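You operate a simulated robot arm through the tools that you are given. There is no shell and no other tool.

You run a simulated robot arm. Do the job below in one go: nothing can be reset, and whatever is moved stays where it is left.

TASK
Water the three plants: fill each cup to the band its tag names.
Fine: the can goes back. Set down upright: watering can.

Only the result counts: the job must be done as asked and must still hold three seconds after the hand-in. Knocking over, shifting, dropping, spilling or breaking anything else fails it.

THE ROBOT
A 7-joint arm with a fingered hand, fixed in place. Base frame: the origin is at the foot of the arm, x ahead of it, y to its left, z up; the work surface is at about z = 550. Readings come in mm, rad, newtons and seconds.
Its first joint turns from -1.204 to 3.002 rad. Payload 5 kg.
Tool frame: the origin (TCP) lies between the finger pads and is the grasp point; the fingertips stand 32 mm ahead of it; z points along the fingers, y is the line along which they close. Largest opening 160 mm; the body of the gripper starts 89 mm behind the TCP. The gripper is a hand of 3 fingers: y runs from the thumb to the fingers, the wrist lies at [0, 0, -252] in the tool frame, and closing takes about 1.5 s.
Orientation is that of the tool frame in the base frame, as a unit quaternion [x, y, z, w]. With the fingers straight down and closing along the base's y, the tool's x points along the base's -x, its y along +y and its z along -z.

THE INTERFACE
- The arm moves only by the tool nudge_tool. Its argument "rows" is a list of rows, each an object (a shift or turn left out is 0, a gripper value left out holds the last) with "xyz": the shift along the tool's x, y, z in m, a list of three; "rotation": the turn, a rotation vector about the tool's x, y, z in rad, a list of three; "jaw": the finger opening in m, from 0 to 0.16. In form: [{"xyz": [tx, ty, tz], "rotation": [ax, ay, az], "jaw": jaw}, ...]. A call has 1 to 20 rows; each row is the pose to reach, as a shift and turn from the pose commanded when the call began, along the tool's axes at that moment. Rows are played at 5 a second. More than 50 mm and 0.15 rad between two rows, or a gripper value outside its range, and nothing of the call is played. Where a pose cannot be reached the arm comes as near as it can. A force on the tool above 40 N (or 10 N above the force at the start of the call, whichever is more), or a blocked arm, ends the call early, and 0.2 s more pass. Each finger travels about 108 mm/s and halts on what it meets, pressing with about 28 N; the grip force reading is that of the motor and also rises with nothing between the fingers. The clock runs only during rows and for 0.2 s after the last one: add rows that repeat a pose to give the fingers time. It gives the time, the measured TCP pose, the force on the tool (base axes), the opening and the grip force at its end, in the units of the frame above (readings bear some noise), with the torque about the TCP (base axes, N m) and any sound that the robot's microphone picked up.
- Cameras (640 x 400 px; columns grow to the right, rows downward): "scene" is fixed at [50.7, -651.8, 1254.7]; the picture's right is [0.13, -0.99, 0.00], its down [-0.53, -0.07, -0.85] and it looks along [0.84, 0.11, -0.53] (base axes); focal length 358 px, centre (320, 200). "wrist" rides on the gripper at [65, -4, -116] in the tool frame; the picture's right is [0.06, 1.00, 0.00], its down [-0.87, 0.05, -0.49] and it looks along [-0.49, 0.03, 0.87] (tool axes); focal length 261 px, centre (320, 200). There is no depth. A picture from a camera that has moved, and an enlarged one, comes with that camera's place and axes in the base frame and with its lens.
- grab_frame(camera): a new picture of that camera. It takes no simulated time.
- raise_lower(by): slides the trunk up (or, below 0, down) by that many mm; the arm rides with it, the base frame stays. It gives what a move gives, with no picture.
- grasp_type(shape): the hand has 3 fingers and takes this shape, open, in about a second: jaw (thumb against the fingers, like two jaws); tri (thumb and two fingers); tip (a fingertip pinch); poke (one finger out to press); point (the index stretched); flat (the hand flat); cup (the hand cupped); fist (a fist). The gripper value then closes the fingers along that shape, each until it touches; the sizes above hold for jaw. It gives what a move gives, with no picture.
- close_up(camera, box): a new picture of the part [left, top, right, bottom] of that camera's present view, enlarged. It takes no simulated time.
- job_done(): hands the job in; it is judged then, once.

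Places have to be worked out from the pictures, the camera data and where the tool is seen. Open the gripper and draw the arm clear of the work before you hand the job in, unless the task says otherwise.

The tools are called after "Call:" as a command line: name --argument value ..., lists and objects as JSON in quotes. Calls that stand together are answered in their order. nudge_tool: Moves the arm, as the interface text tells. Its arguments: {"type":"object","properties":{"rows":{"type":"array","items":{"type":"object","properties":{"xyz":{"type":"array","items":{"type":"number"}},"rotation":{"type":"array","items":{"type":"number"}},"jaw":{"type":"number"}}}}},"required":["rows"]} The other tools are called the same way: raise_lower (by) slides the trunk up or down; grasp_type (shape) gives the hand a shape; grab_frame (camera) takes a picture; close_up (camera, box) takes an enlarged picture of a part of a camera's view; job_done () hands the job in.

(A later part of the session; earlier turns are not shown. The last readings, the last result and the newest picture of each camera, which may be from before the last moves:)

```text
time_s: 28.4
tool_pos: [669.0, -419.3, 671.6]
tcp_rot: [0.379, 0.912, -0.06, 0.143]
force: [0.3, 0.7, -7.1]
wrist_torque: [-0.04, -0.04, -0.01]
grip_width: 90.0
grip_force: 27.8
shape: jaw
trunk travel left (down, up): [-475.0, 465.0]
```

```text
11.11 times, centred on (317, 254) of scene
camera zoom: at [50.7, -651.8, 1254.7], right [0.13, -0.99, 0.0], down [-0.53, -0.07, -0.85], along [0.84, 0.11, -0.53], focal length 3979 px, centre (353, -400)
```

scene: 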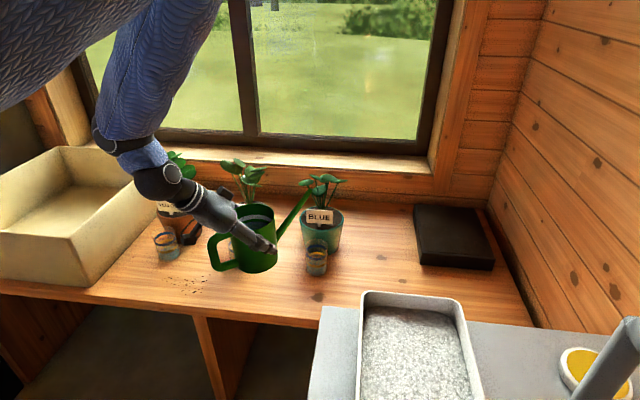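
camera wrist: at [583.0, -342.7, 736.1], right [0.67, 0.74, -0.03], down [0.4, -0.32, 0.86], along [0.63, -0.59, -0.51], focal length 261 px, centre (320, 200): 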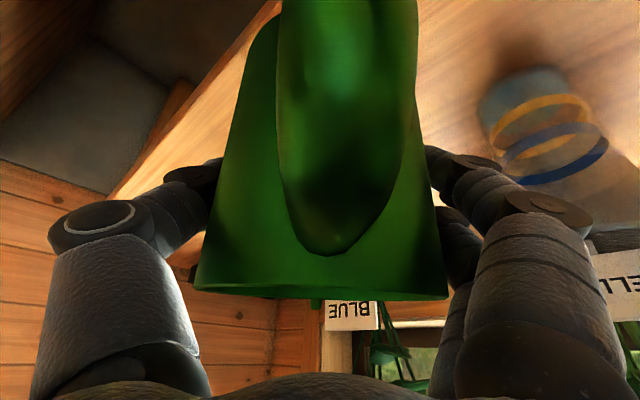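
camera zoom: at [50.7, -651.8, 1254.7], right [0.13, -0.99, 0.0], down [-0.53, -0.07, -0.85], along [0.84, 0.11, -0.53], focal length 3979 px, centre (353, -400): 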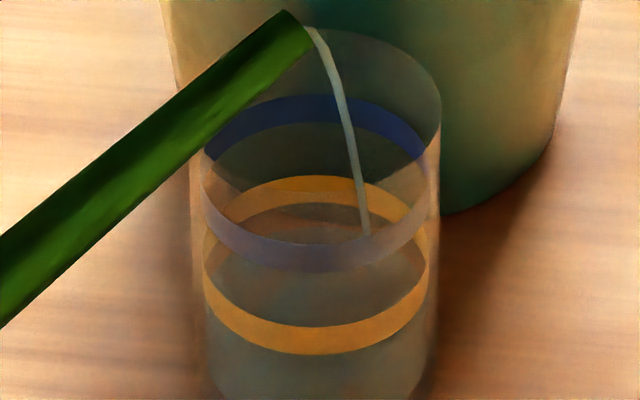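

The stream now carries further forward but still lands inside cup 3. I'll hold at this tilt for 3 s more.

Call:
nudge_tool --rows '[{"xyz": [0, 0, 0]}, {"xyz": [0, 0, 0]}, {"xyz": [0, 0, 0]}, {"xyz": [0, 0, 0]}, {"xyz": [0, 0, 0]}, {"xyz": [0, 0, 0]}, {"xyz": [0, 0, 0]}, {"xyz": [0, 0, 0]}, {"xyz": [0, 0, 0]}, {"xyz": [0, 0, 0]}, {"xyz": [0, 0, 0]}, {"xyz": [0, 0, 0]}, {"xyz": [0, 0, 0]}, {"xyz": [0, 0, 0]}]'

Call:
close_up --camera "scene" --box '[304, 236, 330, 272]'

```text
time_s: 31.4
tool_pos: [667.9, -418.0, 671.9]
tcp_rot: [0.379, 0.912, -0.06, 0.143]
force: [0.0, 0.8, -6.9]
wrist_torque: [-0.07, 0.0, 0.03]
grip_width: 90.1
grip_force: 28.8
shape: jaw
trunk travel left (down, up): [-475.0, 465.0]
```

```text
11.11 times, centred on (317, 254) of scene
camera zoom: at [50.7, -651.8, 1254.7], right [0.13, -0.99, 0.0], down [-0.53, -0.07, -0.85], along [0.84, 0.11, -0.53], focal length 3979 px, centre (353, -400)
```

zoom: 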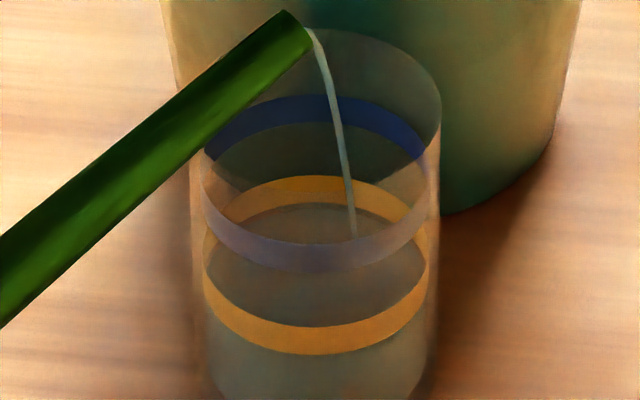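

The surface is now near the bottom edge of the yellow band, with about 30 mm to go to blue. I'll hold 4 s more.

Call:
nudge_tool --rows '[{"xyz": [0, 0, 0]}, {"xyz": [0, 0, 0]}, {"xyz": [0, 0, 0]}, {"xyz": [0, 0, 0]}, {"xyz": [0, 0, 0]}, {"xyz": [0, 0, 0]}, {"xyz": [0, 0, 0]}, {"xyz": [0, 0, 0]}, {"xyz": [0, 0, 0]}, {"xyz": [0, 0, 0]}, {"xyz": [0, 0, 0]}, {"xyz": [0, 0, 0]}, {"xyz": [0, 0, 0]}, {"xyz": [0, 0, 0]}, {"xyz": [0, 0, 0]}, {"xyz": [0, 0, 0]}, {"xyz": [0, 0, 0]}, {"xyz": [0, 0, 0]}, {"xyz": [0, 0, 0]}]'

Call:
close_up --camera "scene" --box '[304, 236, 330, 272]'

```text
time_s: 35.4
tool_pos: [668.2, -418.2, 672.5]
tcp_rot: [0.38, 0.912, -0.059, 0.144]
force: [-0.8, 0.1, -7.1]
wrist_torque: [-0.08, -0.02, 0.01]
grip_width: 90.1
grip_force: 28.2
shape: jaw
trunk travel left (down, up): [-475.0, 465.0]
```

```text
11.11 times, centred on (317, 254) of scene
camera zoom: at [50.7, -651.8, 1254.7], right [0.13, -0.99, 0.0], down [-0.53, -0.07, -0.85], along [0.84, 0.11, -0.53], focal length 3979 px, centre (353, -400)
```

zoom: 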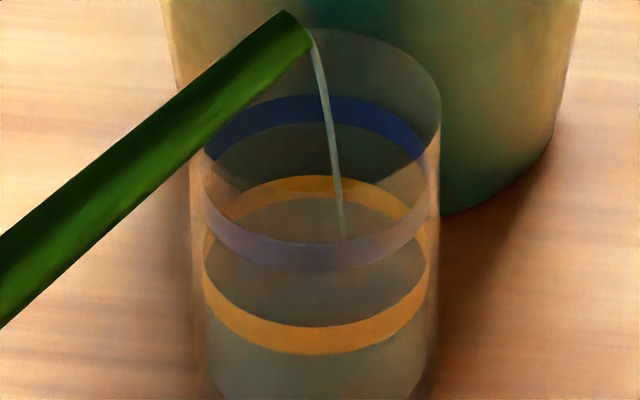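

The flow has slowed and the level is mid-yellow, so about 26 mm remain. I'll tilt 2° more to 24° with a small raise and hold about 4 s.

Call:
nudge_tool --rows '[{"xyz": [-0.0006, 0, -0.0019], "rotation": [0, 0.0175, 0]}, {"xyz": [-0.0012, 0, -0.0038], "rotation": [0, 0.035, 0]}, {"xyz": [-0.0012, 0, -0.0038], "rotation": [0, 0.035, 0]}, {"xyz": [-0.0012, 0, -0.0038], "rotation": [0, 0.035, 0]}, {"xyz": [-0.0012, 0, -0.0038], "rotation": [0, 0.035, 0]}, {"xyz": [-0.0012, 0, -0.0038], "rotation": [0, 0.035, 0]}, {"xyz": [-0.0012, 0, -0.0038], "rotation": [0, 0.035, 0]}, {"xyz": [-0.0012, 0, -0.0038], "rotation": [0, 0.035, 0]}, {"xyz": [-0.0012, 0, -0.0038], "rotation": [0, 0.035, 0]}, {"xyz": [-0.0012, 0, -0.0038], "rotation": [0, 0.035, 0]}, {"xyz": [-0.0012, 0, -0.0038], "rotation": [0, 0.035, 0]}, {"xyz": [-0.0012, 0, -0.0038], "rotation": [0, 0.035, 0]}, {"xyz": [-0.0012, 0, -0.0038], "rotation": [0, 0.035, 0]}, {"xyz": [-0.0012, 0, -0.0038], "rotation": [0, 0.035, 0]}, {"xyz": [-0.0012, 0, -0.0038], "rotation": [0, 0.035, 0]}, {"xyz": [-0.0012, 0, -0.0038], "rotation": [0, 0.035, 0]}, {"xyz": [-0.0012, 0, -0.0038], "rotation": [0, 0.035, 0]}]'

Call:
close_up --camera "scene" --box '[304, 236, 330, 272]'

Call:
close_up --camera "scene" --box '[220, 190, 340, 285]'

```text
time_s: 39.0
tool_pos: [668.7, -418.2, 675.0]
tcp_rot: [0.38, 0.915, -0.053, 0.128]
force: [-1.3, 0.1, -6.9]
wrist_torque: [-0.04, -0.04, 0.04]
grip_width: 90.2
grip_force: 27.8
shape: jaw
trunk travel left (down, up): [-475.0, 465.0]
```

```text
11.11 times, centred on (317, 254) of scene
camera zoom: at [50.7, -651.8, 1254.7], right [0.13, -0.99, 0.0], down [-0.53, -0.07, -0.85], along [0.84, 0.11, -0.53], focal length 3979 px, centre (353, -400)
```

zoom: 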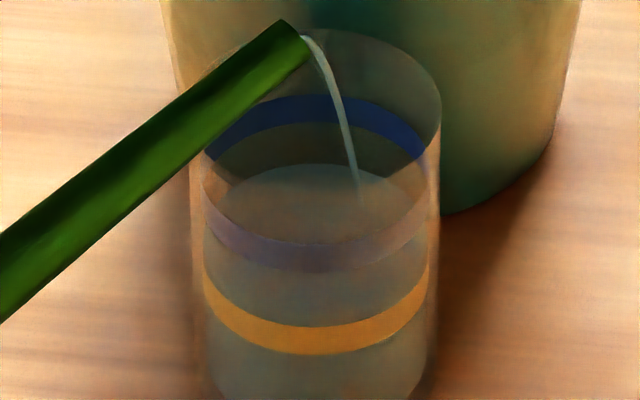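

```text
4.21 times, centred on (280, 238) of scene
camera zoom: at [50.7, -651.8, 1254.7], right [0.13, -0.99, 0.0], down [-0.53, -0.07, -0.85], along [0.84, 0.11, -0.53], focal length 1508 px, centre (488, 42)
```

zoom: 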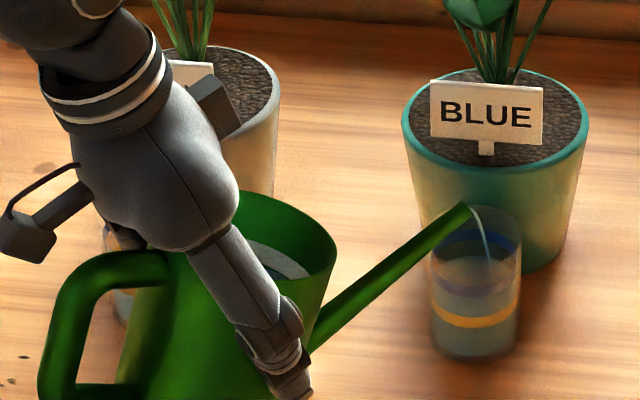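

The water surface is now plainly visible about 16 mm below the centre of the blue band. I'll hold 2.4 s and check again.

Call:
nudge_tool --rows '[{"xyz": [0, 0, 0]}, {"xyz": [0, 0, 0]}, {"xyz": [0, 0, 0]}, {"xyz": [0, 0, 0]}, {"xyz": [0, 0, 0]}, {"xyz": [0, 0, 0]}, {"xyz": [0, 0, 0]}, {"xyz": [0, 0, 0]}, {"xyz": [0, 0, 0]}, {"xyz": [0, 0, 0]}, {"xyz": [0, 0, 0]}]'

Call:
close_up --camera "scene" --box '[304, 236, 330, 272]'

```text
time_s: 41.4
tool_pos: [666.8, -418.8, 674.9]
tcp_rot: [0.38, 0.915, -0.053, 0.128]
force: [-0.3, 0.6, -6.7]
wrist_torque: [-0.07, -0.04, 0.0]
grip_width: 90.0
grip_force: 28.3
shape: jaw
trunk travel left (down, up): [-475.0, 465.0]
```

```text
11.11 times, centred on (317, 254) of scene
camera zoom: at [50.7, -651.8, 1254.7], right [0.13, -0.99, 0.0], down [-0.53, -0.07, -0.85], along [0.84, 0.11, -0.53], focal length 3979 px, centre (353, -400)
```

zoom: 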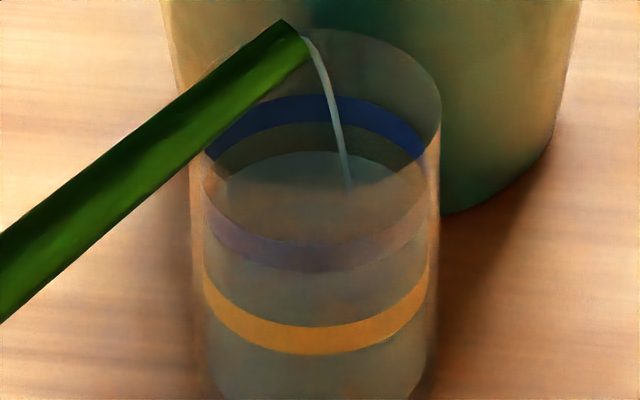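

The level rose another 4 mm and needs about 12 mm more. I'll add 1° of tilt and hold about 3 s.

Call:
nudge_tool --rows '[{"xyz": [-0.0003, 0, -0.0015], "rotation": [0, 0.009, 0]}, {"xyz": [-0.0005, 0, -0.0029], "rotation": [0, 0.0175, 0]}, {"xyz": [-0.0005, 0, -0.0029], "rotation": [0, 0.0175, 0]}, {"xyz": [-0.0005, 0, -0.0029], "rotation": [0, 0.0175, 0]}, {"xyz": [-0.0005, 0, -0.0029], "rotation": [0, 0.0175, 0]}, {"xyz": [-0.0005, 0, -0.0029], "rotation": [0, 0.0175, 0]}, {"xyz": [-0.0005, 0, -0.0029], "rotation": [0, 0.0175, 0]}, {"xyz": [-0.0005, 0, -0.0029], "rotation": [0, 0.0175, 0]}, {"xyz": [-0.0005, 0, -0.0029], "rotation": [0, 0.0175, 0]}, {"xyz": [-0.0005, 0, -0.0029], "rotation": [0, 0.0175, 0]}, {"xyz": [-0.0005, 0, -0.0029], "rotation": [0, 0.0175, 0]}, {"xyz": [-0.0005, 0, -0.0029], "rotation": [0, 0.0175, 0]}]'

Call:
close_up --camera "scene" --box '[304, 236, 330, 272]'

```text
time_s: 44.0
tool_pos: [666.7, -420.6, 677.9]
tcp_rot: [0.38, 0.916, -0.049, 0.12]
force: [-0.3, 0.3, -6.2]
wrist_torque: [-0.04, -0.04, -0.02]
grip_width: 90.1
grip_force: 27.9
shape: jaw
trunk travel left (down, up): [-475.0, 465.0]
```

```text
11.11 times, centred on (317, 254) of scene
camera zoom: at [50.7, -651.8, 1254.7], right [0.13, -0.99, 0.0], down [-0.53, -0.07, -0.85], along [0.84, 0.11, -0.53], focal length 3979 px, centre (353, -400)
```

zoom: 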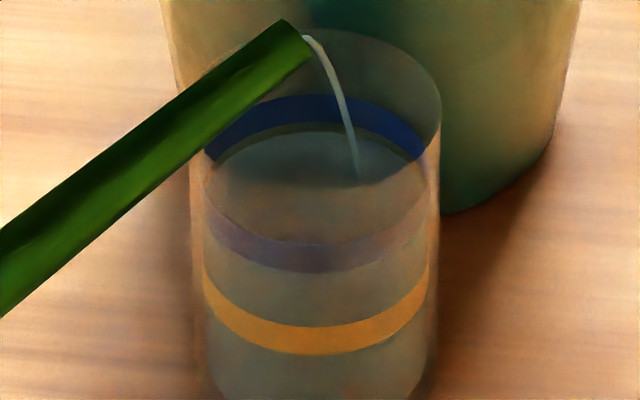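

The surface is just under the lower edge of the blue band, rising about 2 mm/s. I'll hold 1.4 s.

Call:
nudge_tool --rows '[{"xyz": [0, 0, 0]}, {"xyz": [0, 0, 0]}, {"xyz": [0, 0, 0]}, {"xyz": [0, 0, 0]}, {"xyz": [0, 0, 0]}, {"xyz": [0, 0, 0]}]'

Call:
close_up --camera "scene" --box '[304, 236, 330, 272]'

```text
time_s: 45.4
tool_pos: [666.4, -417.9, 678.8]
tcp_rot: [0.381, 0.916, -0.05, 0.12]
force: [-0.2, -0.1, -7.5]
wrist_torque: [-0.04, -0.04, 0.0]
grip_width: 90.2
grip_force: 28.1
shape: jaw
trunk travel left (down, up): [-475.0, 465.0]
```

```text
11.11 times, centred on (317, 254) of scene
camera zoom: at [50.7, -651.8, 1254.7], right [0.13, -0.99, 0.0], down [-0.53, -0.07, -0.85], along [0.84, 0.11, -0.53], focal length 3979 px, centre (353, -400)
```

zoom: 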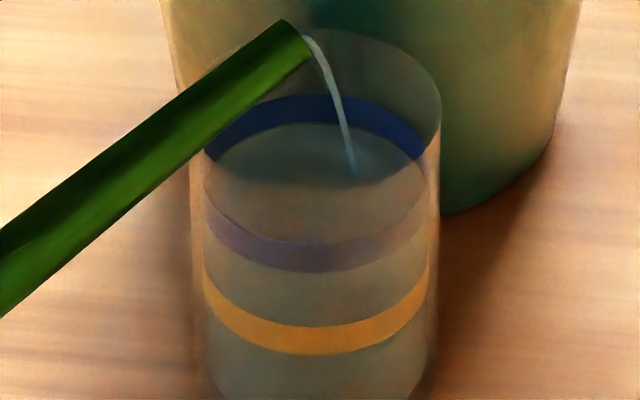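

The surface touches the bottom of the blue band, about 4 mm short of its centre. I'll hold 1.6 s more.

Call:
nudge_tool --rows '[{"xyz": [0, 0, 0]}, {"xyz": [0, 0, 0]}, {"xyz": [0, 0, 0]}, {"xyz": [0, 0, 0]}, {"xyz": [0, 0, 0]}, {"xyz": [0, 0, 0]}, {"xyz": [0, 0, 0]}]'

Call:
close_up --camera "scene" --box '[304, 236, 330, 272]'

```text
time_s: 47.0
tool_pos: [666.5, -418.3, 678.2]
tcp_rot: [0.38, 0.916, -0.05, 0.12]
force: [0.2, 0.8, -6.0]
wrist_torque: [-0.02, -0.01, 0.02]
grip_width: 90.2
grip_force: 27.4
shape: jaw
trunk travel left (down, up): [-475.0, 465.0]
```

```text
11.11 times, centred on (317, 254) of scene
camera zoom: at [50.7, -651.8, 1254.7], right [0.13, -0.99, 0.0], down [-0.53, -0.07, -0.85], along [0.84, 0.11, -0.53], focal length 3979 px, centre (353, -400)
```

zoom: 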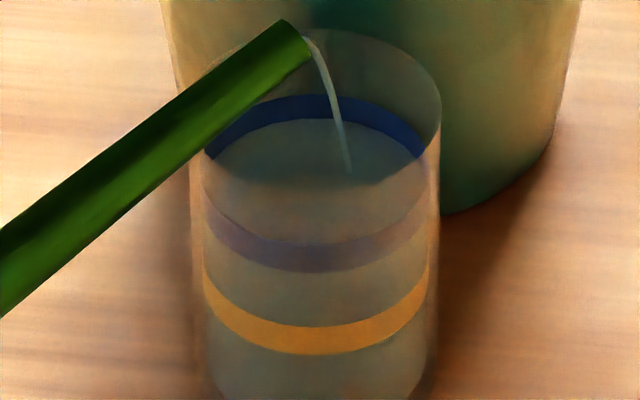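

The flow is slowing and the level is now inside the blue band's lower part. I'll hold 2 s more to approach its centre.

Call:
nudge_tool --rows '[{"xyz": [0, 0, 0]}, {"xyz": [0, 0, 0]}, {"xyz": [0, 0, 0]}, {"xyz": [0, 0, 0]}, {"xyz": [0, 0, 0]}, {"xyz": [0, 0, 0]}, {"xyz": [0, 0, 0]}, {"xyz": [0, 0, 0]}, {"xyz": [0, 0, 0]}]'

Call:
close_up --camera "scene" --box '[304, 236, 330, 272]'

```text
time_s: 49.0
tool_pos: [667.4, -418.1, 679.5]
tcp_rot: [0.38, 0.916, -0.05, 0.12]
force: [-0.3, 0.7, -7.2]
wrist_torque: [-0.09, 0.0, 0.01]
grip_width: 90.2
grip_force: 27.9
shape: jaw
trunk travel left (down, up): [-475.0, 465.0]
```

```text
11.11 times, centred on (317, 254) of scene
camera zoom: at [50.7, -651.8, 1254.7], right [0.13, -0.99, 0.0], down [-0.53, -0.07, -0.85], along [0.84, 0.11, -0.53], focal length 3979 px, centre (353, -400)
```

zoom: 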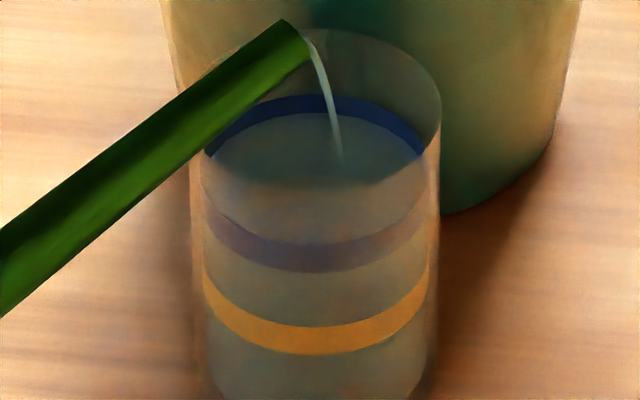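

The level is about at the centre of the blue band, so I'll tilt back 10° now to stop the flow.

Call:
nudge_tool --rows '[{"rotation": [0, -0.08, 0]}, {"rotation": [0, -0.14, 0]}, {"rotation": [0, -0.18, 0]}, {"rotation": [0, -0.18, 0]}, {"rotation": [0, -0.18, 0]}]'

Call:
close_up --camera "scene" --box '[304, 236, 330, 272]'

Call:
close_up --camera "scene" --box '[220, 190, 340, 285]'

```text
time_s: 50.2
tool_pos: [667.3, -418.5, 680.6]
tcp_rot: [0.374, 0.902, -0.084, 0.201]
force: [-1.0, -0.1, -6.5]
wrist_torque: [-0.04, -0.01, 0.03]
grip_width: 90.2
grip_force: 27.3
shape: jaw
trunk travel left (down, up): [-475.0, 465.0]
```

```text
11.11 times, centred on (317, 254) of scene
camera zoom: at [50.7, -651.8, 1254.7], right [0.13, -0.99, 0.0], down [-0.53, -0.07, -0.85], along [0.84, 0.11, -0.53], focal length 3979 px, centre (353, -400)
```

zoom: 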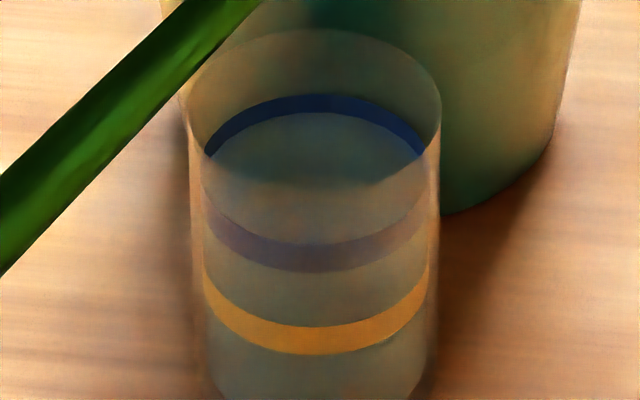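

```text
4.21 times, centred on (280, 238) of scene
camera zoom: at [50.7, -651.8, 1254.7], right [0.13, -0.99, 0.0], down [-0.53, -0.07, -0.85], along [0.84, 0.11, -0.53], focal length 1508 px, centre (488, 42)
```

zoom: 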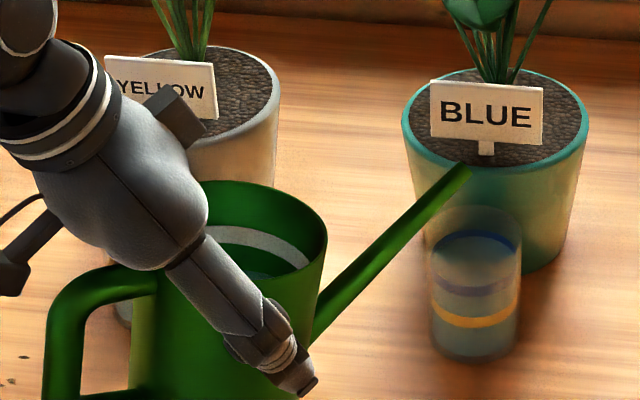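

The flow has stopped with cup 3's surface inside the blue band and the bench dry. By the same measure, cup 2 is at about (793,-327) and cup 1 at (793,-109). I'll rise 40 mm and shift the can +219 mm in y so the spout stands over cup 2.

Call:
nudge_tool --rows '[{"xyz": [-0.0085, 0, -0.0181], "rotation": [0, -0.05, 0]}, {"xyz": [-0.017, 0, -0.0363], "rotation": [0, -0.1, 0]}, {"xyz": [-0.0013, 0.0171, -0.0437], "rotation": [0, -0.1, 0]}, {"xyz": [0.0145, 0.0341, -0.0511], "rotation": [0, -0.1, 0]}, {"xyz": [0.0302, 0.0512, -0.0586], "rotation": [0, -0.1, 0]}, {"xyz": [0.0459, 0.0683, -0.066], "rotation": [0, -0.1, 0]}, {"xyz": [0.0617, 0.0853, -0.0734], "rotation": [0, -0.1, 0]}, {"xyz": [0.0774, 0.1024, -0.0808], "rotation": [0, -0.1, 0]}, {"xyz": [0.0931, 0.1195, -0.0882], "rotation": [0, -0.1, 0]}, {"xyz": [0.1088, 0.1366, -0.0957], "rotation": [0, -0.1, 0]}, {"xyz": [0.1246, 0.1536, -0.1031], "rotation": [0, -0.1, 0]}, {"xyz": [0.1246, 0.1536, -0.1031], "rotation": [0, -0.1, 0]}]'

Call:
grab_frame --camera "scene"

Call:
close_up --camera "scene" --box '[140, 180, 270, 290]'

Call:
close_up --camera "scene" --box '[304, 236, 330, 272]'

```text
time_s: 52.8
tool_pos: [665.6, -272.8, 749.6]
tcp_rot: [0.369, 0.891, -0.1, 0.245]
force: [-0.3, 0.4, -5.0]
wrist_torque: [-0.03, -0.03, -0.02]
grip_width: 90.2
grip_force: 28.0
shape: jaw
out of reach, approached as far as the arm can: row 8, 9, 10, 11, 12
trunk travel left (down, up): [-475.0, 465.0]
```

```text
taken
```

scene: 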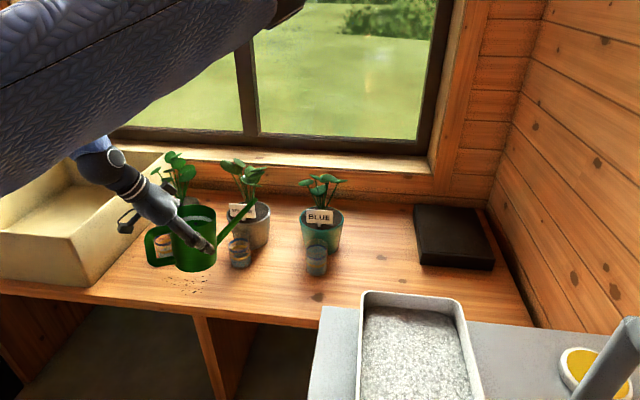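

```text
3.64 times, centred on (205, 235) of scene
camera zoom: at [50.7, -651.8, 1254.7], right [0.13, -0.99, 0.0], down [-0.53, -0.07, -0.85], along [0.84, 0.11, -0.53], focal length 1302 px, centre (738, 73)
```

zoom: 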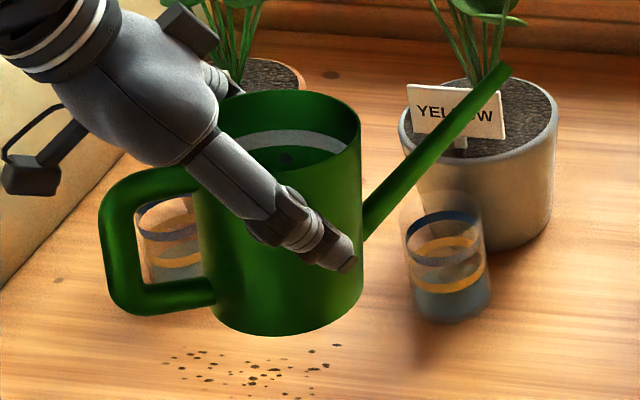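

```text
11.11 times, centred on (317, 254) of scene
camera zoom: at [50.7, -651.8, 1254.7], right [0.13, -0.99, 0.0], down [-0.53, -0.07, -0.85], along [0.84, 0.11, -0.53], focal length 3979 px, centre (353, -400)
```

zoom: 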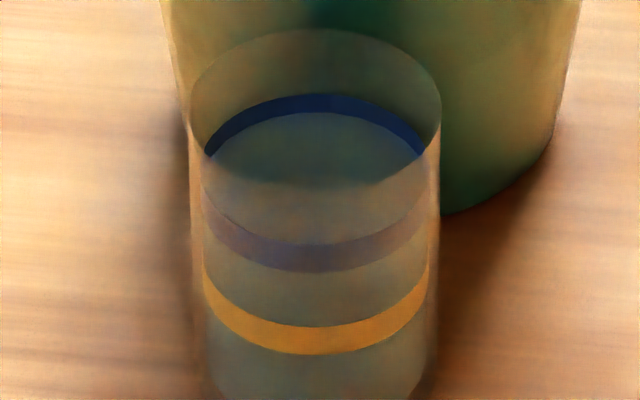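

Cup 3 reads well within the blue band with the can away. The arm hit its limit with the -45° azimuth this far left, stopping at (666,-273,750). I'll pull back in x and yaw the spout to azimuth -20°, which suits cup 2 better, and see where it settles.

Call:
nudge_tool --rows '[{"xyz": [0.0051, -0.0059, -0.003], "rotation": [-0.0445, 0, -0.075]}, {"xyz": [0.0102, -0.0119, -0.0061], "rotation": [-0.089, 0, -0.15]}, {"xyz": [0.0153, -0.0178, -0.0091], "rotation": [-0.1335, 0.001, -0.225]}, {"xyz": [0.0204, -0.0238, -0.0122], "rotation": [-0.178, 0.001, -0.3]}, {"xyz": [0.0255, -0.0297, -0.0152], "rotation": [-0.2225, 0.001, -0.375]}, {"xyz": [0.0255, -0.0297, -0.0152], "rotation": [-0.2225, 0.001, -0.375]}]'

Call:
grab_frame --camera "scene"

```text
time_s: 54.2
tool_pos: [618.7, -277.1, 751.3]
tcp_rot: [0.168, 0.949, -0.047, 0.262]
force: [0.0, 0.7, -6.4]
wrist_torque: [-0.01, -0.03, 0.0]
grip_width: 90.0
grip_force: 28.3
shape: jaw
trunk travel left (down, up): [-475.0, 465.0]
```

```text
taken
```

scene: 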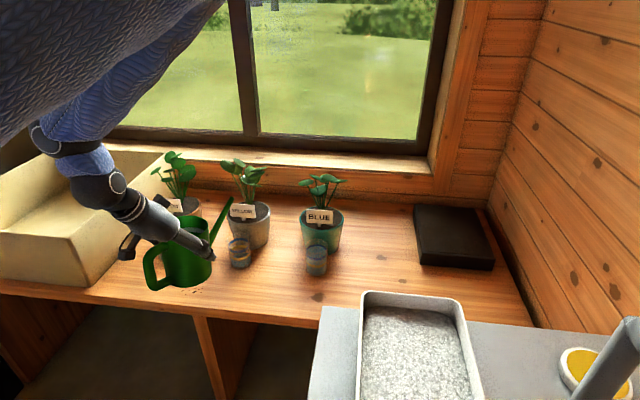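

The hand settled at (619,-277,751) with azimuth -20°, and tilt about 9°. I'll zoom in on the spout tip relative to cup 2.

Call:
close_up --camera "scene" --box '[140, 180, 270, 290]'

Call:
grab_frame --camera "wrist"

```text
3.64 times, centred on (205, 235) of scene
camera zoom: at [50.7, -651.8, 1254.7], right [0.13, -0.99, 0.0], down [-0.53, -0.07, -0.85], along [0.84, 0.11, -0.53], focal length 1302 px, centre (738, 73)
```

zoom: 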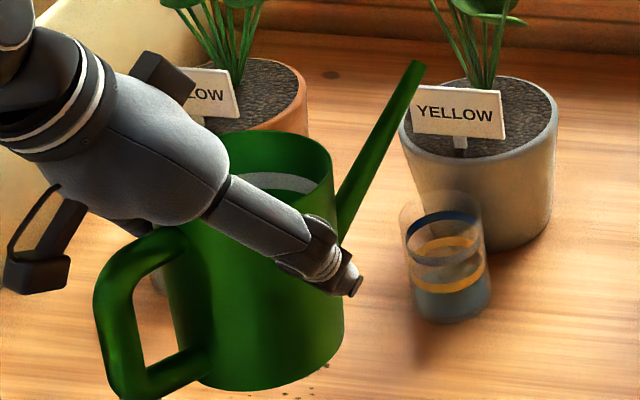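

```text
taken
camera wrist: at [507.6, -242.0, 817.8], right [0.29, 0.96, -0.03], down [0.48, -0.12, 0.87], along [0.83, -0.27, -0.5], focal length 261 px, centre (320, 200)
```

wrist: 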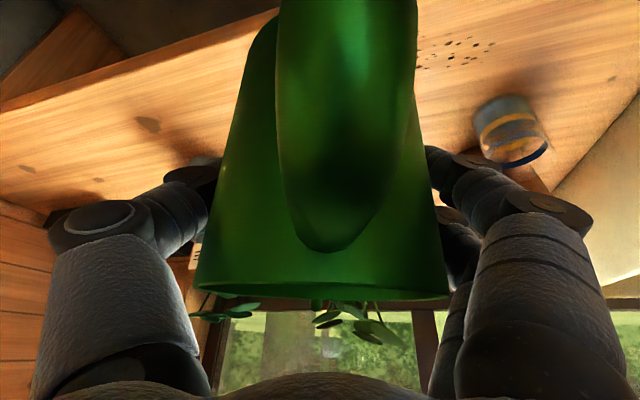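

The tip model still agrees within about 4 mm. I'll descend 76 mm while shifting slightly forward and tilting to 18°, well below the current pour angle of about 25°.

Call:
nudge_tool --rows '[{"xyz": [0.0047, 0.0013, 0.0083], "rotation": [0, 0.0196, 0]}, {"xyz": [0.0095, 0.0026, 0.0165], "rotation": [0, 0.0393, 0]}, {"xyz": [0.0142, 0.0038, 0.0248], "rotation": [0, 0.0589, 0]}, {"xyz": [0.0189, 0.0051, 0.033], "rotation": [0, 0.0785, 0]}, {"xyz": [0.0236, 0.0064, 0.0413], "rotation": [0, 0.0981, 0]}, {"xyz": [0.0284, 0.0077, 0.0495], "rotation": [0, 0.1178, 0]}, {"xyz": [0.0331, 0.0089, 0.0578], "rotation": [0, 0.1374, 0]}, {"xyz": [0.0378, 0.0102, 0.066], "rotation": [0, 0.157, 0]}, {"xyz": [0.0378, 0.0102, 0.066], "rotation": [0, 0.157, 0]}]'

Call:
close_up --camera "scene" --box '[150, 190, 270, 290]'

Call:
close_up --camera "scene" --box '[215, 215, 265, 275]'

```text
time_s: 56.2
tool_pos: [621.7, -268.7, 677.1]
tcp_rot: [0.171, 0.967, -0.034, 0.186]
force: [-0.4, -0.7, -5.7]
wrist_torque: [-0.04, -0.02, 0.0]
grip_width: 89.7
grip_force: 28.4
shape: jaw
trunk travel left (down, up): [-475.0, 465.0]
```

```text
4.00 times, centred on (210, 240) of scene
camera zoom: at [50.7, -651.8, 1254.7], right [0.13, -0.99, 0.0], down [-0.53, -0.07, -0.85], along [0.84, 0.11, -0.53], focal length 1432 px, centre (760, 40)
```

zoom: 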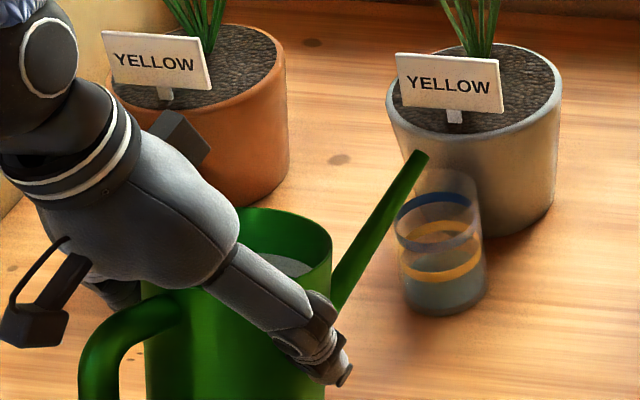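

```text
6.67 times, centred on (240, 245) of scene
camera zoom: at [50.7, -651.8, 1254.7], right [0.13, -0.99, 0.0], down [-0.53, -0.07, -0.85], along [0.84, 0.11, -0.53], focal length 2387 px, centre (853, -100)
```

zoom: 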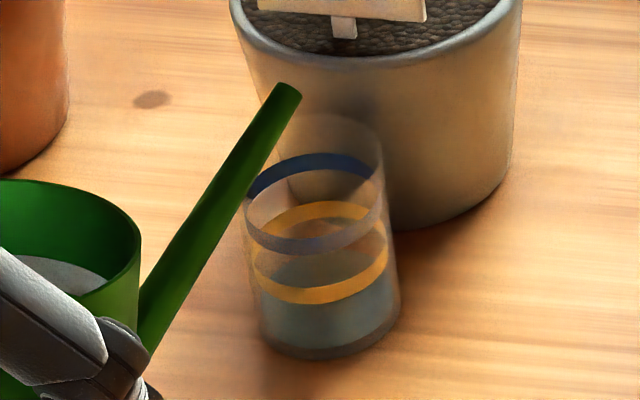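

The tip is about 6–12 mm short of cup 2's centre, which is where I want it. I'll tilt on to 23.5° while raising 6 mm, then watch for flow.

Call:
nudge_tool --rows '[{"xyz": [-0.0006, 0, -0.0014], "rotation": [0, 0.024, 0]}, {"xyz": [-0.0011, 0, -0.0028], "rotation": [0, 0.048, 0]}, {"xyz": [-0.0017, 0, -0.0042], "rotation": [0, 0.072, 0]}, {"xyz": [-0.0022, 0, -0.0056], "rotation": [0, 0.096, 0]}, {"xyz": [-0.0022, 0, -0.0056], "rotation": [0, 0.096, 0]}]'

Call:
close_up --camera "scene" --box '[215, 215, 265, 275]'

```text
time_s: 57.4
tool_pos: [621.0, -268.6, 681.3]
tcp_rot: [0.172, 0.975, -0.025, 0.14]
force: [-0.7, 0.8, -6.9]
wrist_torque: [-0.02, -0.03, -0.02]
grip_width: 89.9
grip_force: 27.9
shape: jaw
trunk travel left (down, up): [-475.0, 465.0]
```

```text
6.67 times, centred on (240, 245) of scene
camera zoom: at [50.7, -651.8, 1254.7], right [0.13, -0.99, 0.0], down [-0.53, -0.07, -0.85], along [0.84, 0.11, -0.53], focal length 2387 px, centre (853, -100)
```

zoom: 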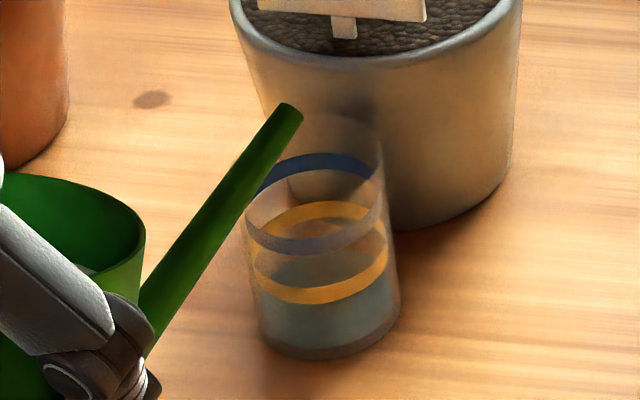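

No flow at 23.5°. I'll go to 25° and look again.

Call:
nudge_tool --rows '[{"xyz": [-0.0003, 0, -0.001], "rotation": [0, 0.013, 0]}, {"xyz": [-0.0005, 0, -0.0019], "rotation": [0, 0.026, 0]}, {"xyz": [-0.0005, 0, -0.0019], "rotation": [0, 0.026, 0]}]'

Call:
close_up --camera "scene" --box '[215, 215, 265, 275]'

```text
time_s: 58.2
tool_pos: [621.5, -269.0, 684.1]
tcp_rot: [0.172, 0.977, -0.023, 0.128]
force: [-0.7, -0.6, -5.7]
wrist_torque: [-0.05, -0.05, 0.0]
grip_width: 90.0
grip_force: 27.7
shape: jaw
trunk travel left (down, up): [-475.0, 465.0]
```

```text
6.67 times, centred on (240, 245) of scene
camera zoom: at [50.7, -651.8, 1254.7], right [0.13, -0.99, 0.0], down [-0.53, -0.07, -0.85], along [0.84, 0.11, -0.53], focal length 2387 px, centre (853, -100)
```

zoom: 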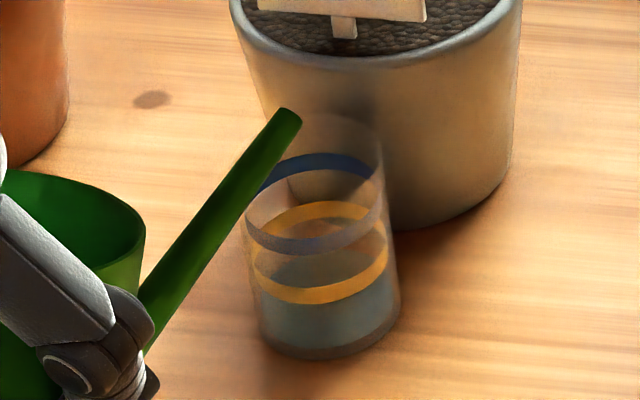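

Still dry at 25°. I'll go up 1° more.

Call:
nudge_tool --rows '[{"xyz": [-0.0002, 0, -0.0015], "rotation": [0, 0.0175, 0]}, {"xyz": [-0.0002, 0, -0.0015], "rotation": [0, 0.0175, 0]}, {"xyz": [-0.0002, 0, -0.0015], "rotation": [0, 0.0175, 0]}]'

Call:
close_up --camera "scene" --box '[215, 215, 265, 275]'

```text
time_s: 59.0
tool_pos: [622.5, -268.0, 685.3]
tcp_rot: [0.173, 0.977, -0.022, 0.119]
force: [0.4, -0.1, -7.5]
wrist_torque: [-0.04, -0.02, 0.03]
grip_width: 90.1
grip_force: 27.8
shape: jaw
trunk travel left (down, up): [-475.0, 465.0]
```

```text
6.67 times, centred on (240, 245) of scene
camera zoom: at [50.7, -651.8, 1254.7], right [0.13, -0.99, 0.0], down [-0.53, -0.07, -0.85], along [0.84, 0.11, -0.53], focal length 2387 px, centre (853, -100)
```

zoom: 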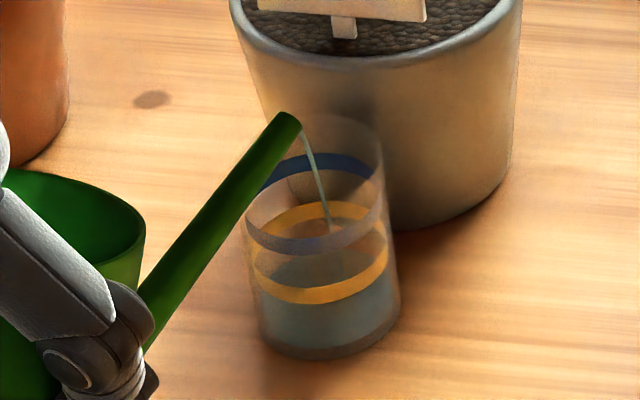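

Flow into cup 2 has started with a thin stream landing inside. I'll hold about 2.4 s and read the level.

Call:
nudge_tool --rows '[{"xyz": [0, 0, 0]}, {"xyz": [0, 0, 0]}, {"xyz": [0, 0, 0]}, {"xyz": [0, 0, 0]}, {"xyz": [0, 0, 0]}, {"xyz": [0, 0, 0]}, {"xyz": [0, 0, 0]}, {"xyz": [0, 0, 0]}, {"xyz": [0, 0, 0]}, {"xyz": [0, 0, 0]}, {"xyz": [0, 0, 0]}]'

Call:
close_up --camera "scene" --box '[226, 234, 252, 270]'

```text
time_s: 61.4
tool_pos: [621.3, -268.3, 686.1]
tcp_rot: [0.172, 0.978, -0.022, 0.119]
force: [-0.5, 0.8, -6.5]
wrist_torque: [-0.02, -0.04, 0.02]
grip_width: 89.8
grip_force: 27.7
shape: jaw
trunk travel left (down, up): [-475.0, 465.0]
```

```text
11.11 times, centred on (239, 252) of scene
camera zoom: at [50.7, -651.8, 1254.7], right [0.13, -0.99, 0.0], down [-0.53, -0.07, -0.85], along [0.84, 0.11, -0.53], focal length 3979 px, centre (1220, -378)
```

zoom: 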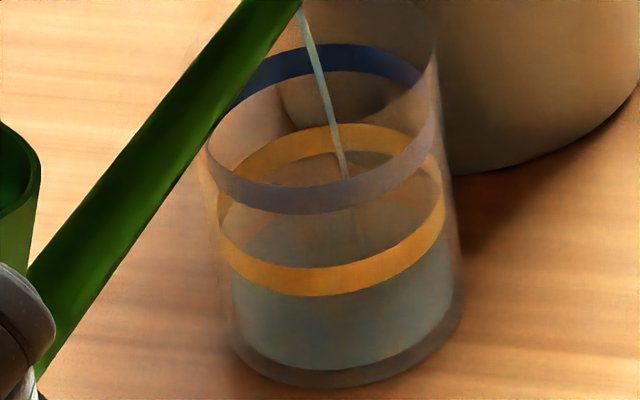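

The surface in cup 2 is roughly 12 mm below the yellow band's lower edge. I'll hold 3 s more.

Call:
nudge_tool --rows '[{"xyz": [0, 0, 0]}, {"xyz": [0, 0, 0]}, {"xyz": [0, 0, 0]}, {"xyz": [0, 0, 0]}, {"xyz": [0, 0, 0]}, {"xyz": [0, 0, 0]}, {"xyz": [0, 0, 0]}, {"xyz": [0, 0, 0]}, {"xyz": [0, 0, 0]}, {"xyz": [0, 0, 0]}, {"xyz": [0, 0, 0]}, {"xyz": [0, 0, 0]}, {"xyz": [0, 0, 0]}, {"xyz": [0, 0, 0]}]'

Call:
close_up --camera "scene" --box '[226, 234, 252, 270]'

```text
time_s: 64.4
tool_pos: [621.6, -267.4, 684.5]
tcp_rot: [0.172, 0.978, -0.021, 0.119]
force: [0.8, -0.1, -5.8]
wrist_torque: [-0.05, -0.06, 0.03]
grip_width: 90.0
grip_force: 28.6
shape: jaw
trunk travel left (down, up): [-475.0, 465.0]
```

```text
11.11 times, centred on (239, 252) of scene
camera zoom: at [50.7, -651.8, 1254.7], right [0.13, -0.99, 0.0], down [-0.53, -0.07, -0.85], along [0.84, 0.11, -0.53], focal length 3979 px, centre (1220, -378)
```

zoom: 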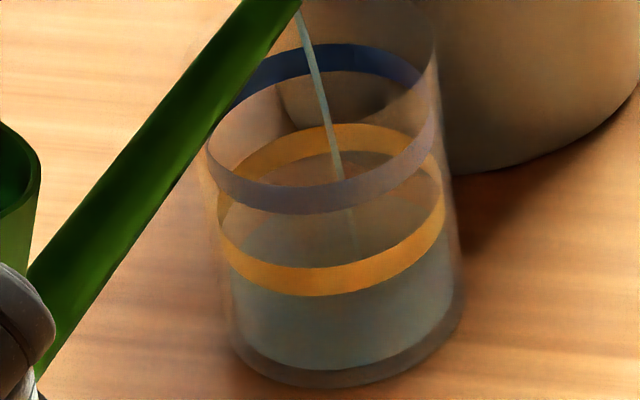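

The level rises slowly, about 1 mm/s. I'll tilt 1° more and hold 3 s.

Call:
nudge_tool --rows '[{"xyz": [-0.0002, 0, -0.0012], "rotation": [0, 0.009, 0]}, {"xyz": [-0.0004, 0, -0.0025], "rotation": [0, 0.0175, 0]}, {"xyz": [-0.0004, 0, -0.0025], "rotation": [0, 0.0175, 0]}, {"xyz": [-0.0004, 0, -0.0025], "rotation": [0, 0.0175, 0]}, {"xyz": [-0.0004, 0, -0.0025], "rotation": [0, 0.0175, 0]}, {"xyz": [-0.0004, 0, -0.0025], "rotation": [0, 0.0175, 0]}, {"xyz": [-0.0004, 0, -0.0025], "rotation": [0, 0.0175, 0]}, {"xyz": [-0.0004, 0, -0.0025], "rotation": [0, 0.0175, 0]}, {"xyz": [-0.0004, 0, -0.0025], "rotation": [0, 0.0175, 0]}, {"xyz": [-0.0004, 0, -0.0025], "rotation": [0, 0.0175, 0]}, {"xyz": [-0.0004, 0, -0.0025], "rotation": [0, 0.0175, 0]}, {"xyz": [-0.0004, 0, -0.0025], "rotation": [0, 0.0175, 0]}]'

Call:
close_up --camera "scene" --box '[226, 234, 252, 270]'

```text
time_s: 67.0
tool_pos: [622.7, -267.0, 687.6]
tcp_rot: [0.173, 0.979, -0.02, 0.11]
force: [-0.8, 0.5, -6.3]
wrist_torque: [-0.04, -0.02, 0.01]
grip_width: 89.9
grip_force: 27.6
shape: jaw
trunk travel left (down, up): [-475.0, 465.0]
```

```text
11.11 times, centred on (239, 252) of scene
camera zoom: at [50.7, -651.8, 1254.7], right [0.13, -0.99, 0.0], down [-0.53, -0.07, -0.85], along [0.84, 0.11, -0.53], focal length 3979 px, centre (1220, -378)
```

zoom: 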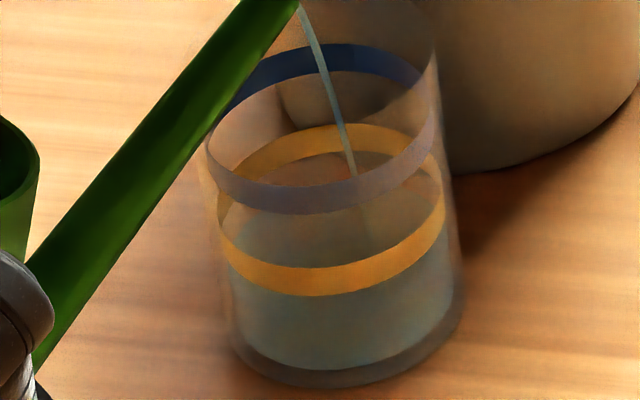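

The water line hides behind the front blue arc here, so I'll zoom in tighter.

Call:
close_up --camera "scene" --box '[230, 242, 252, 264]'

```text
16.00 times, centred on (241, 253) of scene
camera zoom: at [50.7, -651.8, 1254.7], right [0.13, -0.99, 0.0], down [-0.53, -0.07, -0.85], along [0.84, 0.11, -0.53], focal length 5730 px, centre (1584, -648)
```

zoom: 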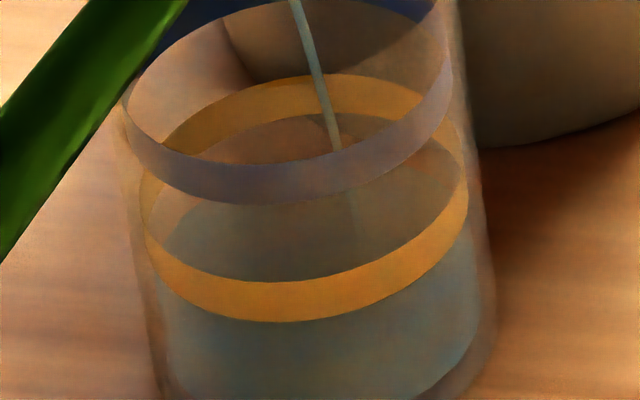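

I estimate the surface is about 10 mm below the yellow band's lower edge, and the flow is slow. I'll tilt 1.2° more and hold about 2.4 s.

Call:
nudge_tool --rows '[{"xyz": [-0.0002, 0, -0.0015], "rotation": [0, 0.0105, 0]}, {"xyz": [-0.0004, 0, -0.003], "rotation": [0, 0.021, 0]}, {"xyz": [-0.0004, 0, -0.003], "rotation": [0, 0.021, 0]}, {"xyz": [-0.0004, 0, -0.003], "rotation": [0, 0.021, 0]}, {"xyz": [-0.0004, 0, -0.003], "rotation": [0, 0.021, 0]}, {"xyz": [-0.0004, 0, -0.003], "rotation": [0, 0.021, 0]}, {"xyz": [-0.0004, 0, -0.003], "rotation": [0, 0.021, 0]}, {"xyz": [-0.0004, 0, -0.003], "rotation": [0, 0.021, 0]}, {"xyz": [-0.0004, 0, -0.003], "rotation": [0, 0.021, 0]}, {"xyz": [-0.0004, 0, -0.003], "rotation": [0, 0.021, 0]}, {"xyz": [-0.0004, 0, -0.003], "rotation": [0, 0.021, 0]}]'

Call:
close_up --camera "scene" --box '[230, 242, 252, 264]'

Call:
close_up --camera "scene" --box '[215, 215, 265, 275]'

```text
time_s: 69.4
tool_pos: [621.3, -268.8, 691.6]
tcp_rot: [0.174, 0.979, -0.019, 0.1]
force: [0.5, 0.7, -5.5]
wrist_torque: [-0.03, -0.05, 0.03]
grip_width: 90.0
grip_force: 28.5
shape: jaw
trunk travel left (down, up): [-475.0, 465.0]
```

```text
16.00 times, centred on (241, 253) of scene
camera zoom: at [50.7, -651.8, 1254.7], right [0.13, -0.99, 0.0], down [-0.53, -0.07, -0.85], along [0.84, 0.11, -0.53], focal length 5730 px, centre (1584, -648)
```

zoom: 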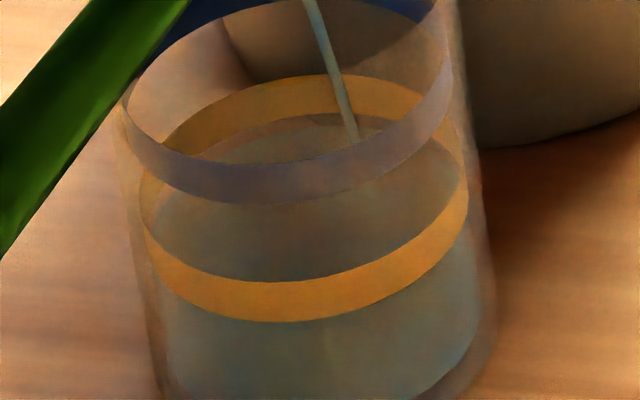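

```text
6.67 times, centred on (240, 245) of scene
camera zoom: at [50.7, -651.8, 1254.7], right [0.13, -0.99, 0.0], down [-0.53, -0.07, -0.85], along [0.84, 0.11, -0.53], focal length 2387 px, centre (853, -100)
```

zoom: 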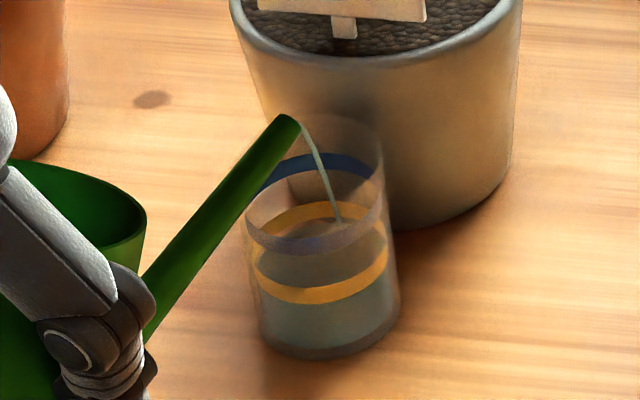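

The surface is now about 2.5 mm below the yellow band's lower edge and rising quickly. I'll hold just 0.8 s.

Call:
nudge_tool --rows '[{"xyz": [0, 0, 0]}, {"xyz": [0, 0, 0]}, {"xyz": [0, 0, 0]}]'

Call:
close_up --camera "scene" --box '[230, 242, 252, 264]'

```text
time_s: 70.2
tool_pos: [621.6, -268.3, 690.9]
tcp_rot: [0.173, 0.98, -0.019, 0.101]
force: [-0.5, -0.3, -6.1]
wrist_torque: [-0.06, -0.06, 0.01]
grip_width: 89.6
grip_force: 28.6
shape: jaw
trunk travel left (down, up): [-475.0, 465.0]
```

```text
16.00 times, centred on (241, 253) of scene
camera zoom: at [50.7, -651.8, 1254.7], right [0.13, -0.99, 0.0], down [-0.53, -0.07, -0.85], along [0.84, 0.11, -0.53], focal length 5730 px, centre (1584, -648)
```

zoom: 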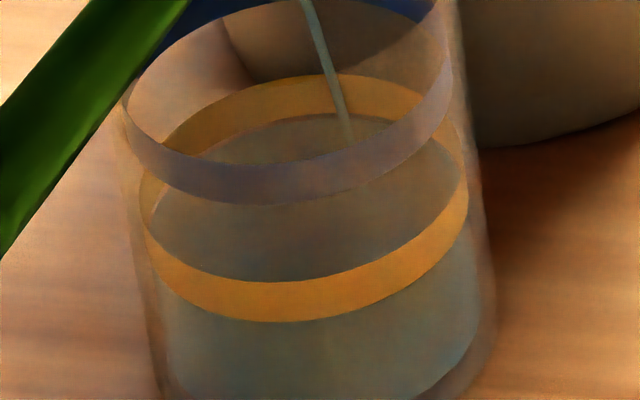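

The surface reaches the band's lower edge, rising about 2 mm/s. I'll hold 1.2 s more.

Call:
nudge_tool --rows '[{"xyz": [0, 0, 0]}, {"xyz": [0, 0, 0]}, {"xyz": [0, 0, 0]}, {"xyz": [0, 0, 0]}, {"xyz": [0, 0, 0]}]'

Call:
close_up --camera "scene" --box '[230, 242, 252, 264]'

```text
time_s: 71.4
tool_pos: [621.7, -268.0, 690.8]
tcp_rot: [0.174, 0.98, -0.018, 0.1]
force: [-0.3, 0.5, -6.0]
wrist_torque: [-0.05, -0.07, 0.02]
grip_width: 89.8
grip_force: 28.2
shape: jaw
trunk travel left (down, up): [-475.0, 465.0]
```

```text
16.00 times, centred on (241, 253) of scene
camera zoom: at [50.7, -651.8, 1254.7], right [0.13, -0.99, 0.0], down [-0.53, -0.07, -0.85], along [0.84, 0.11, -0.53], focal length 5730 px, centre (1584, -648)
```

zoom: 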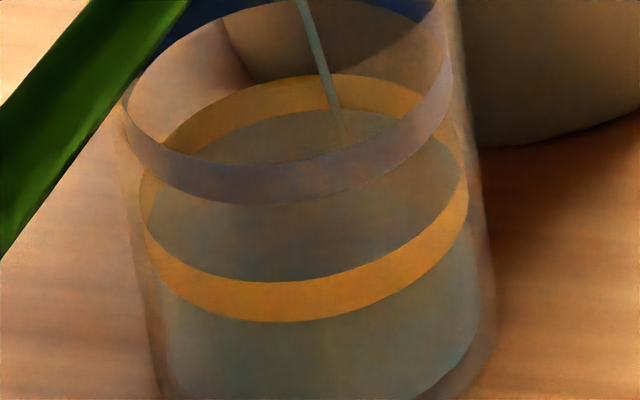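

The surface is just inside the yellow band's lower part. I'll hold another 1.4 s.

Call:
nudge_tool --rows '[{"xyz": [0, 0, 0]}, {"xyz": [0, 0, 0]}, {"xyz": [0, 0, 0]}, {"xyz": [0, 0, 0]}, {"xyz": [0, 0, 0]}, {"xyz": [0, 0, 0]}]'

Call:
close_up --camera "scene" --box '[230, 242, 252, 264]'

```text
time_s: 72.8
tool_pos: [621.7, -268.3, 690.9]
tcp_rot: [0.174, 0.979, -0.019, 0.1]
force: [0.0, 0.1, -5.5]
wrist_torque: [-0.01, -0.04, 0.02]
grip_width: 89.8
grip_force: 28.4
shape: jaw
trunk travel left (down, up): [-475.0, 465.0]
```

```text
16.00 times, centred on (241, 253) of scene
camera zoom: at [50.7, -651.8, 1254.7], right [0.13, -0.99, 0.0], down [-0.53, -0.07, -0.85], along [0.84, 0.11, -0.53], focal length 5730 px, centre (1584, -648)
```

zoom: 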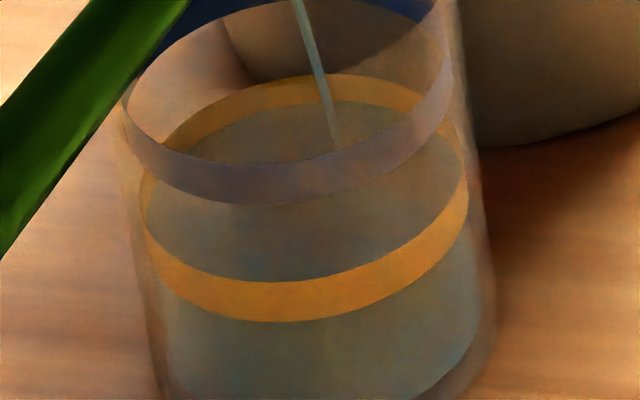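

The level is about 30% up the yellow band. I'll hold 0.8 s more and then tilt back to stop.

Call:
nudge_tool --rows '[{"xyz": [0, 0, 0]}, {"xyz": [0, 0, 0]}, {"xyz": [0, 0, 0]}, {"xyz": [0, 0, 0]}, {"rotation": [0, -0.08, 0]}, {"rotation": [0, -0.14, 0]}, {"rotation": [0, -0.2, 0]}, {"rotation": [0, -0.2, 0]}, {"rotation": [0, -0.2, 0]}]'

Call:
close_up --camera "scene" --box '[230, 242, 252, 264]'

Call:
grab_frame --camera "scene"

```text
time_s: 74.8
tool_pos: [621.1, -267.9, 690.7]
tcp_rot: [0.17, 0.965, -0.036, 0.197]
force: [0.6, -0.6, -4.9]
wrist_torque: [0.0, -0.05, -0.01]
grip_width: 89.9
grip_force: 28.4
shape: jaw
trunk travel left (down, up): [-475.0, 465.0]
```

```text
16.00 times, centred on (241, 253) of scene
camera zoom: at [50.7, -651.8, 1254.7], right [0.13, -0.99, 0.0], down [-0.53, -0.07, -0.85], along [0.84, 0.11, -0.53], focal length 5730 px, centre (1584, -648)
```

zoom: 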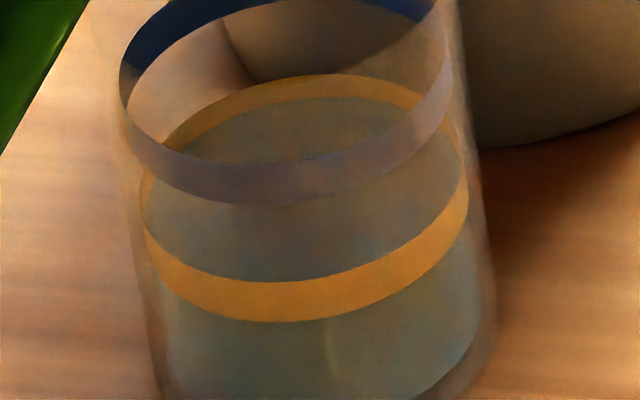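

```text
taken
```

scene: 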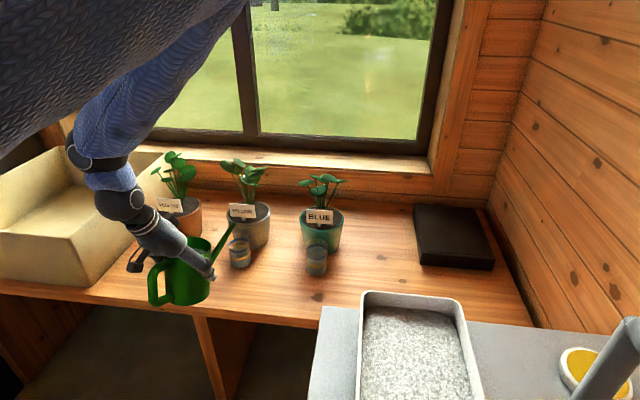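

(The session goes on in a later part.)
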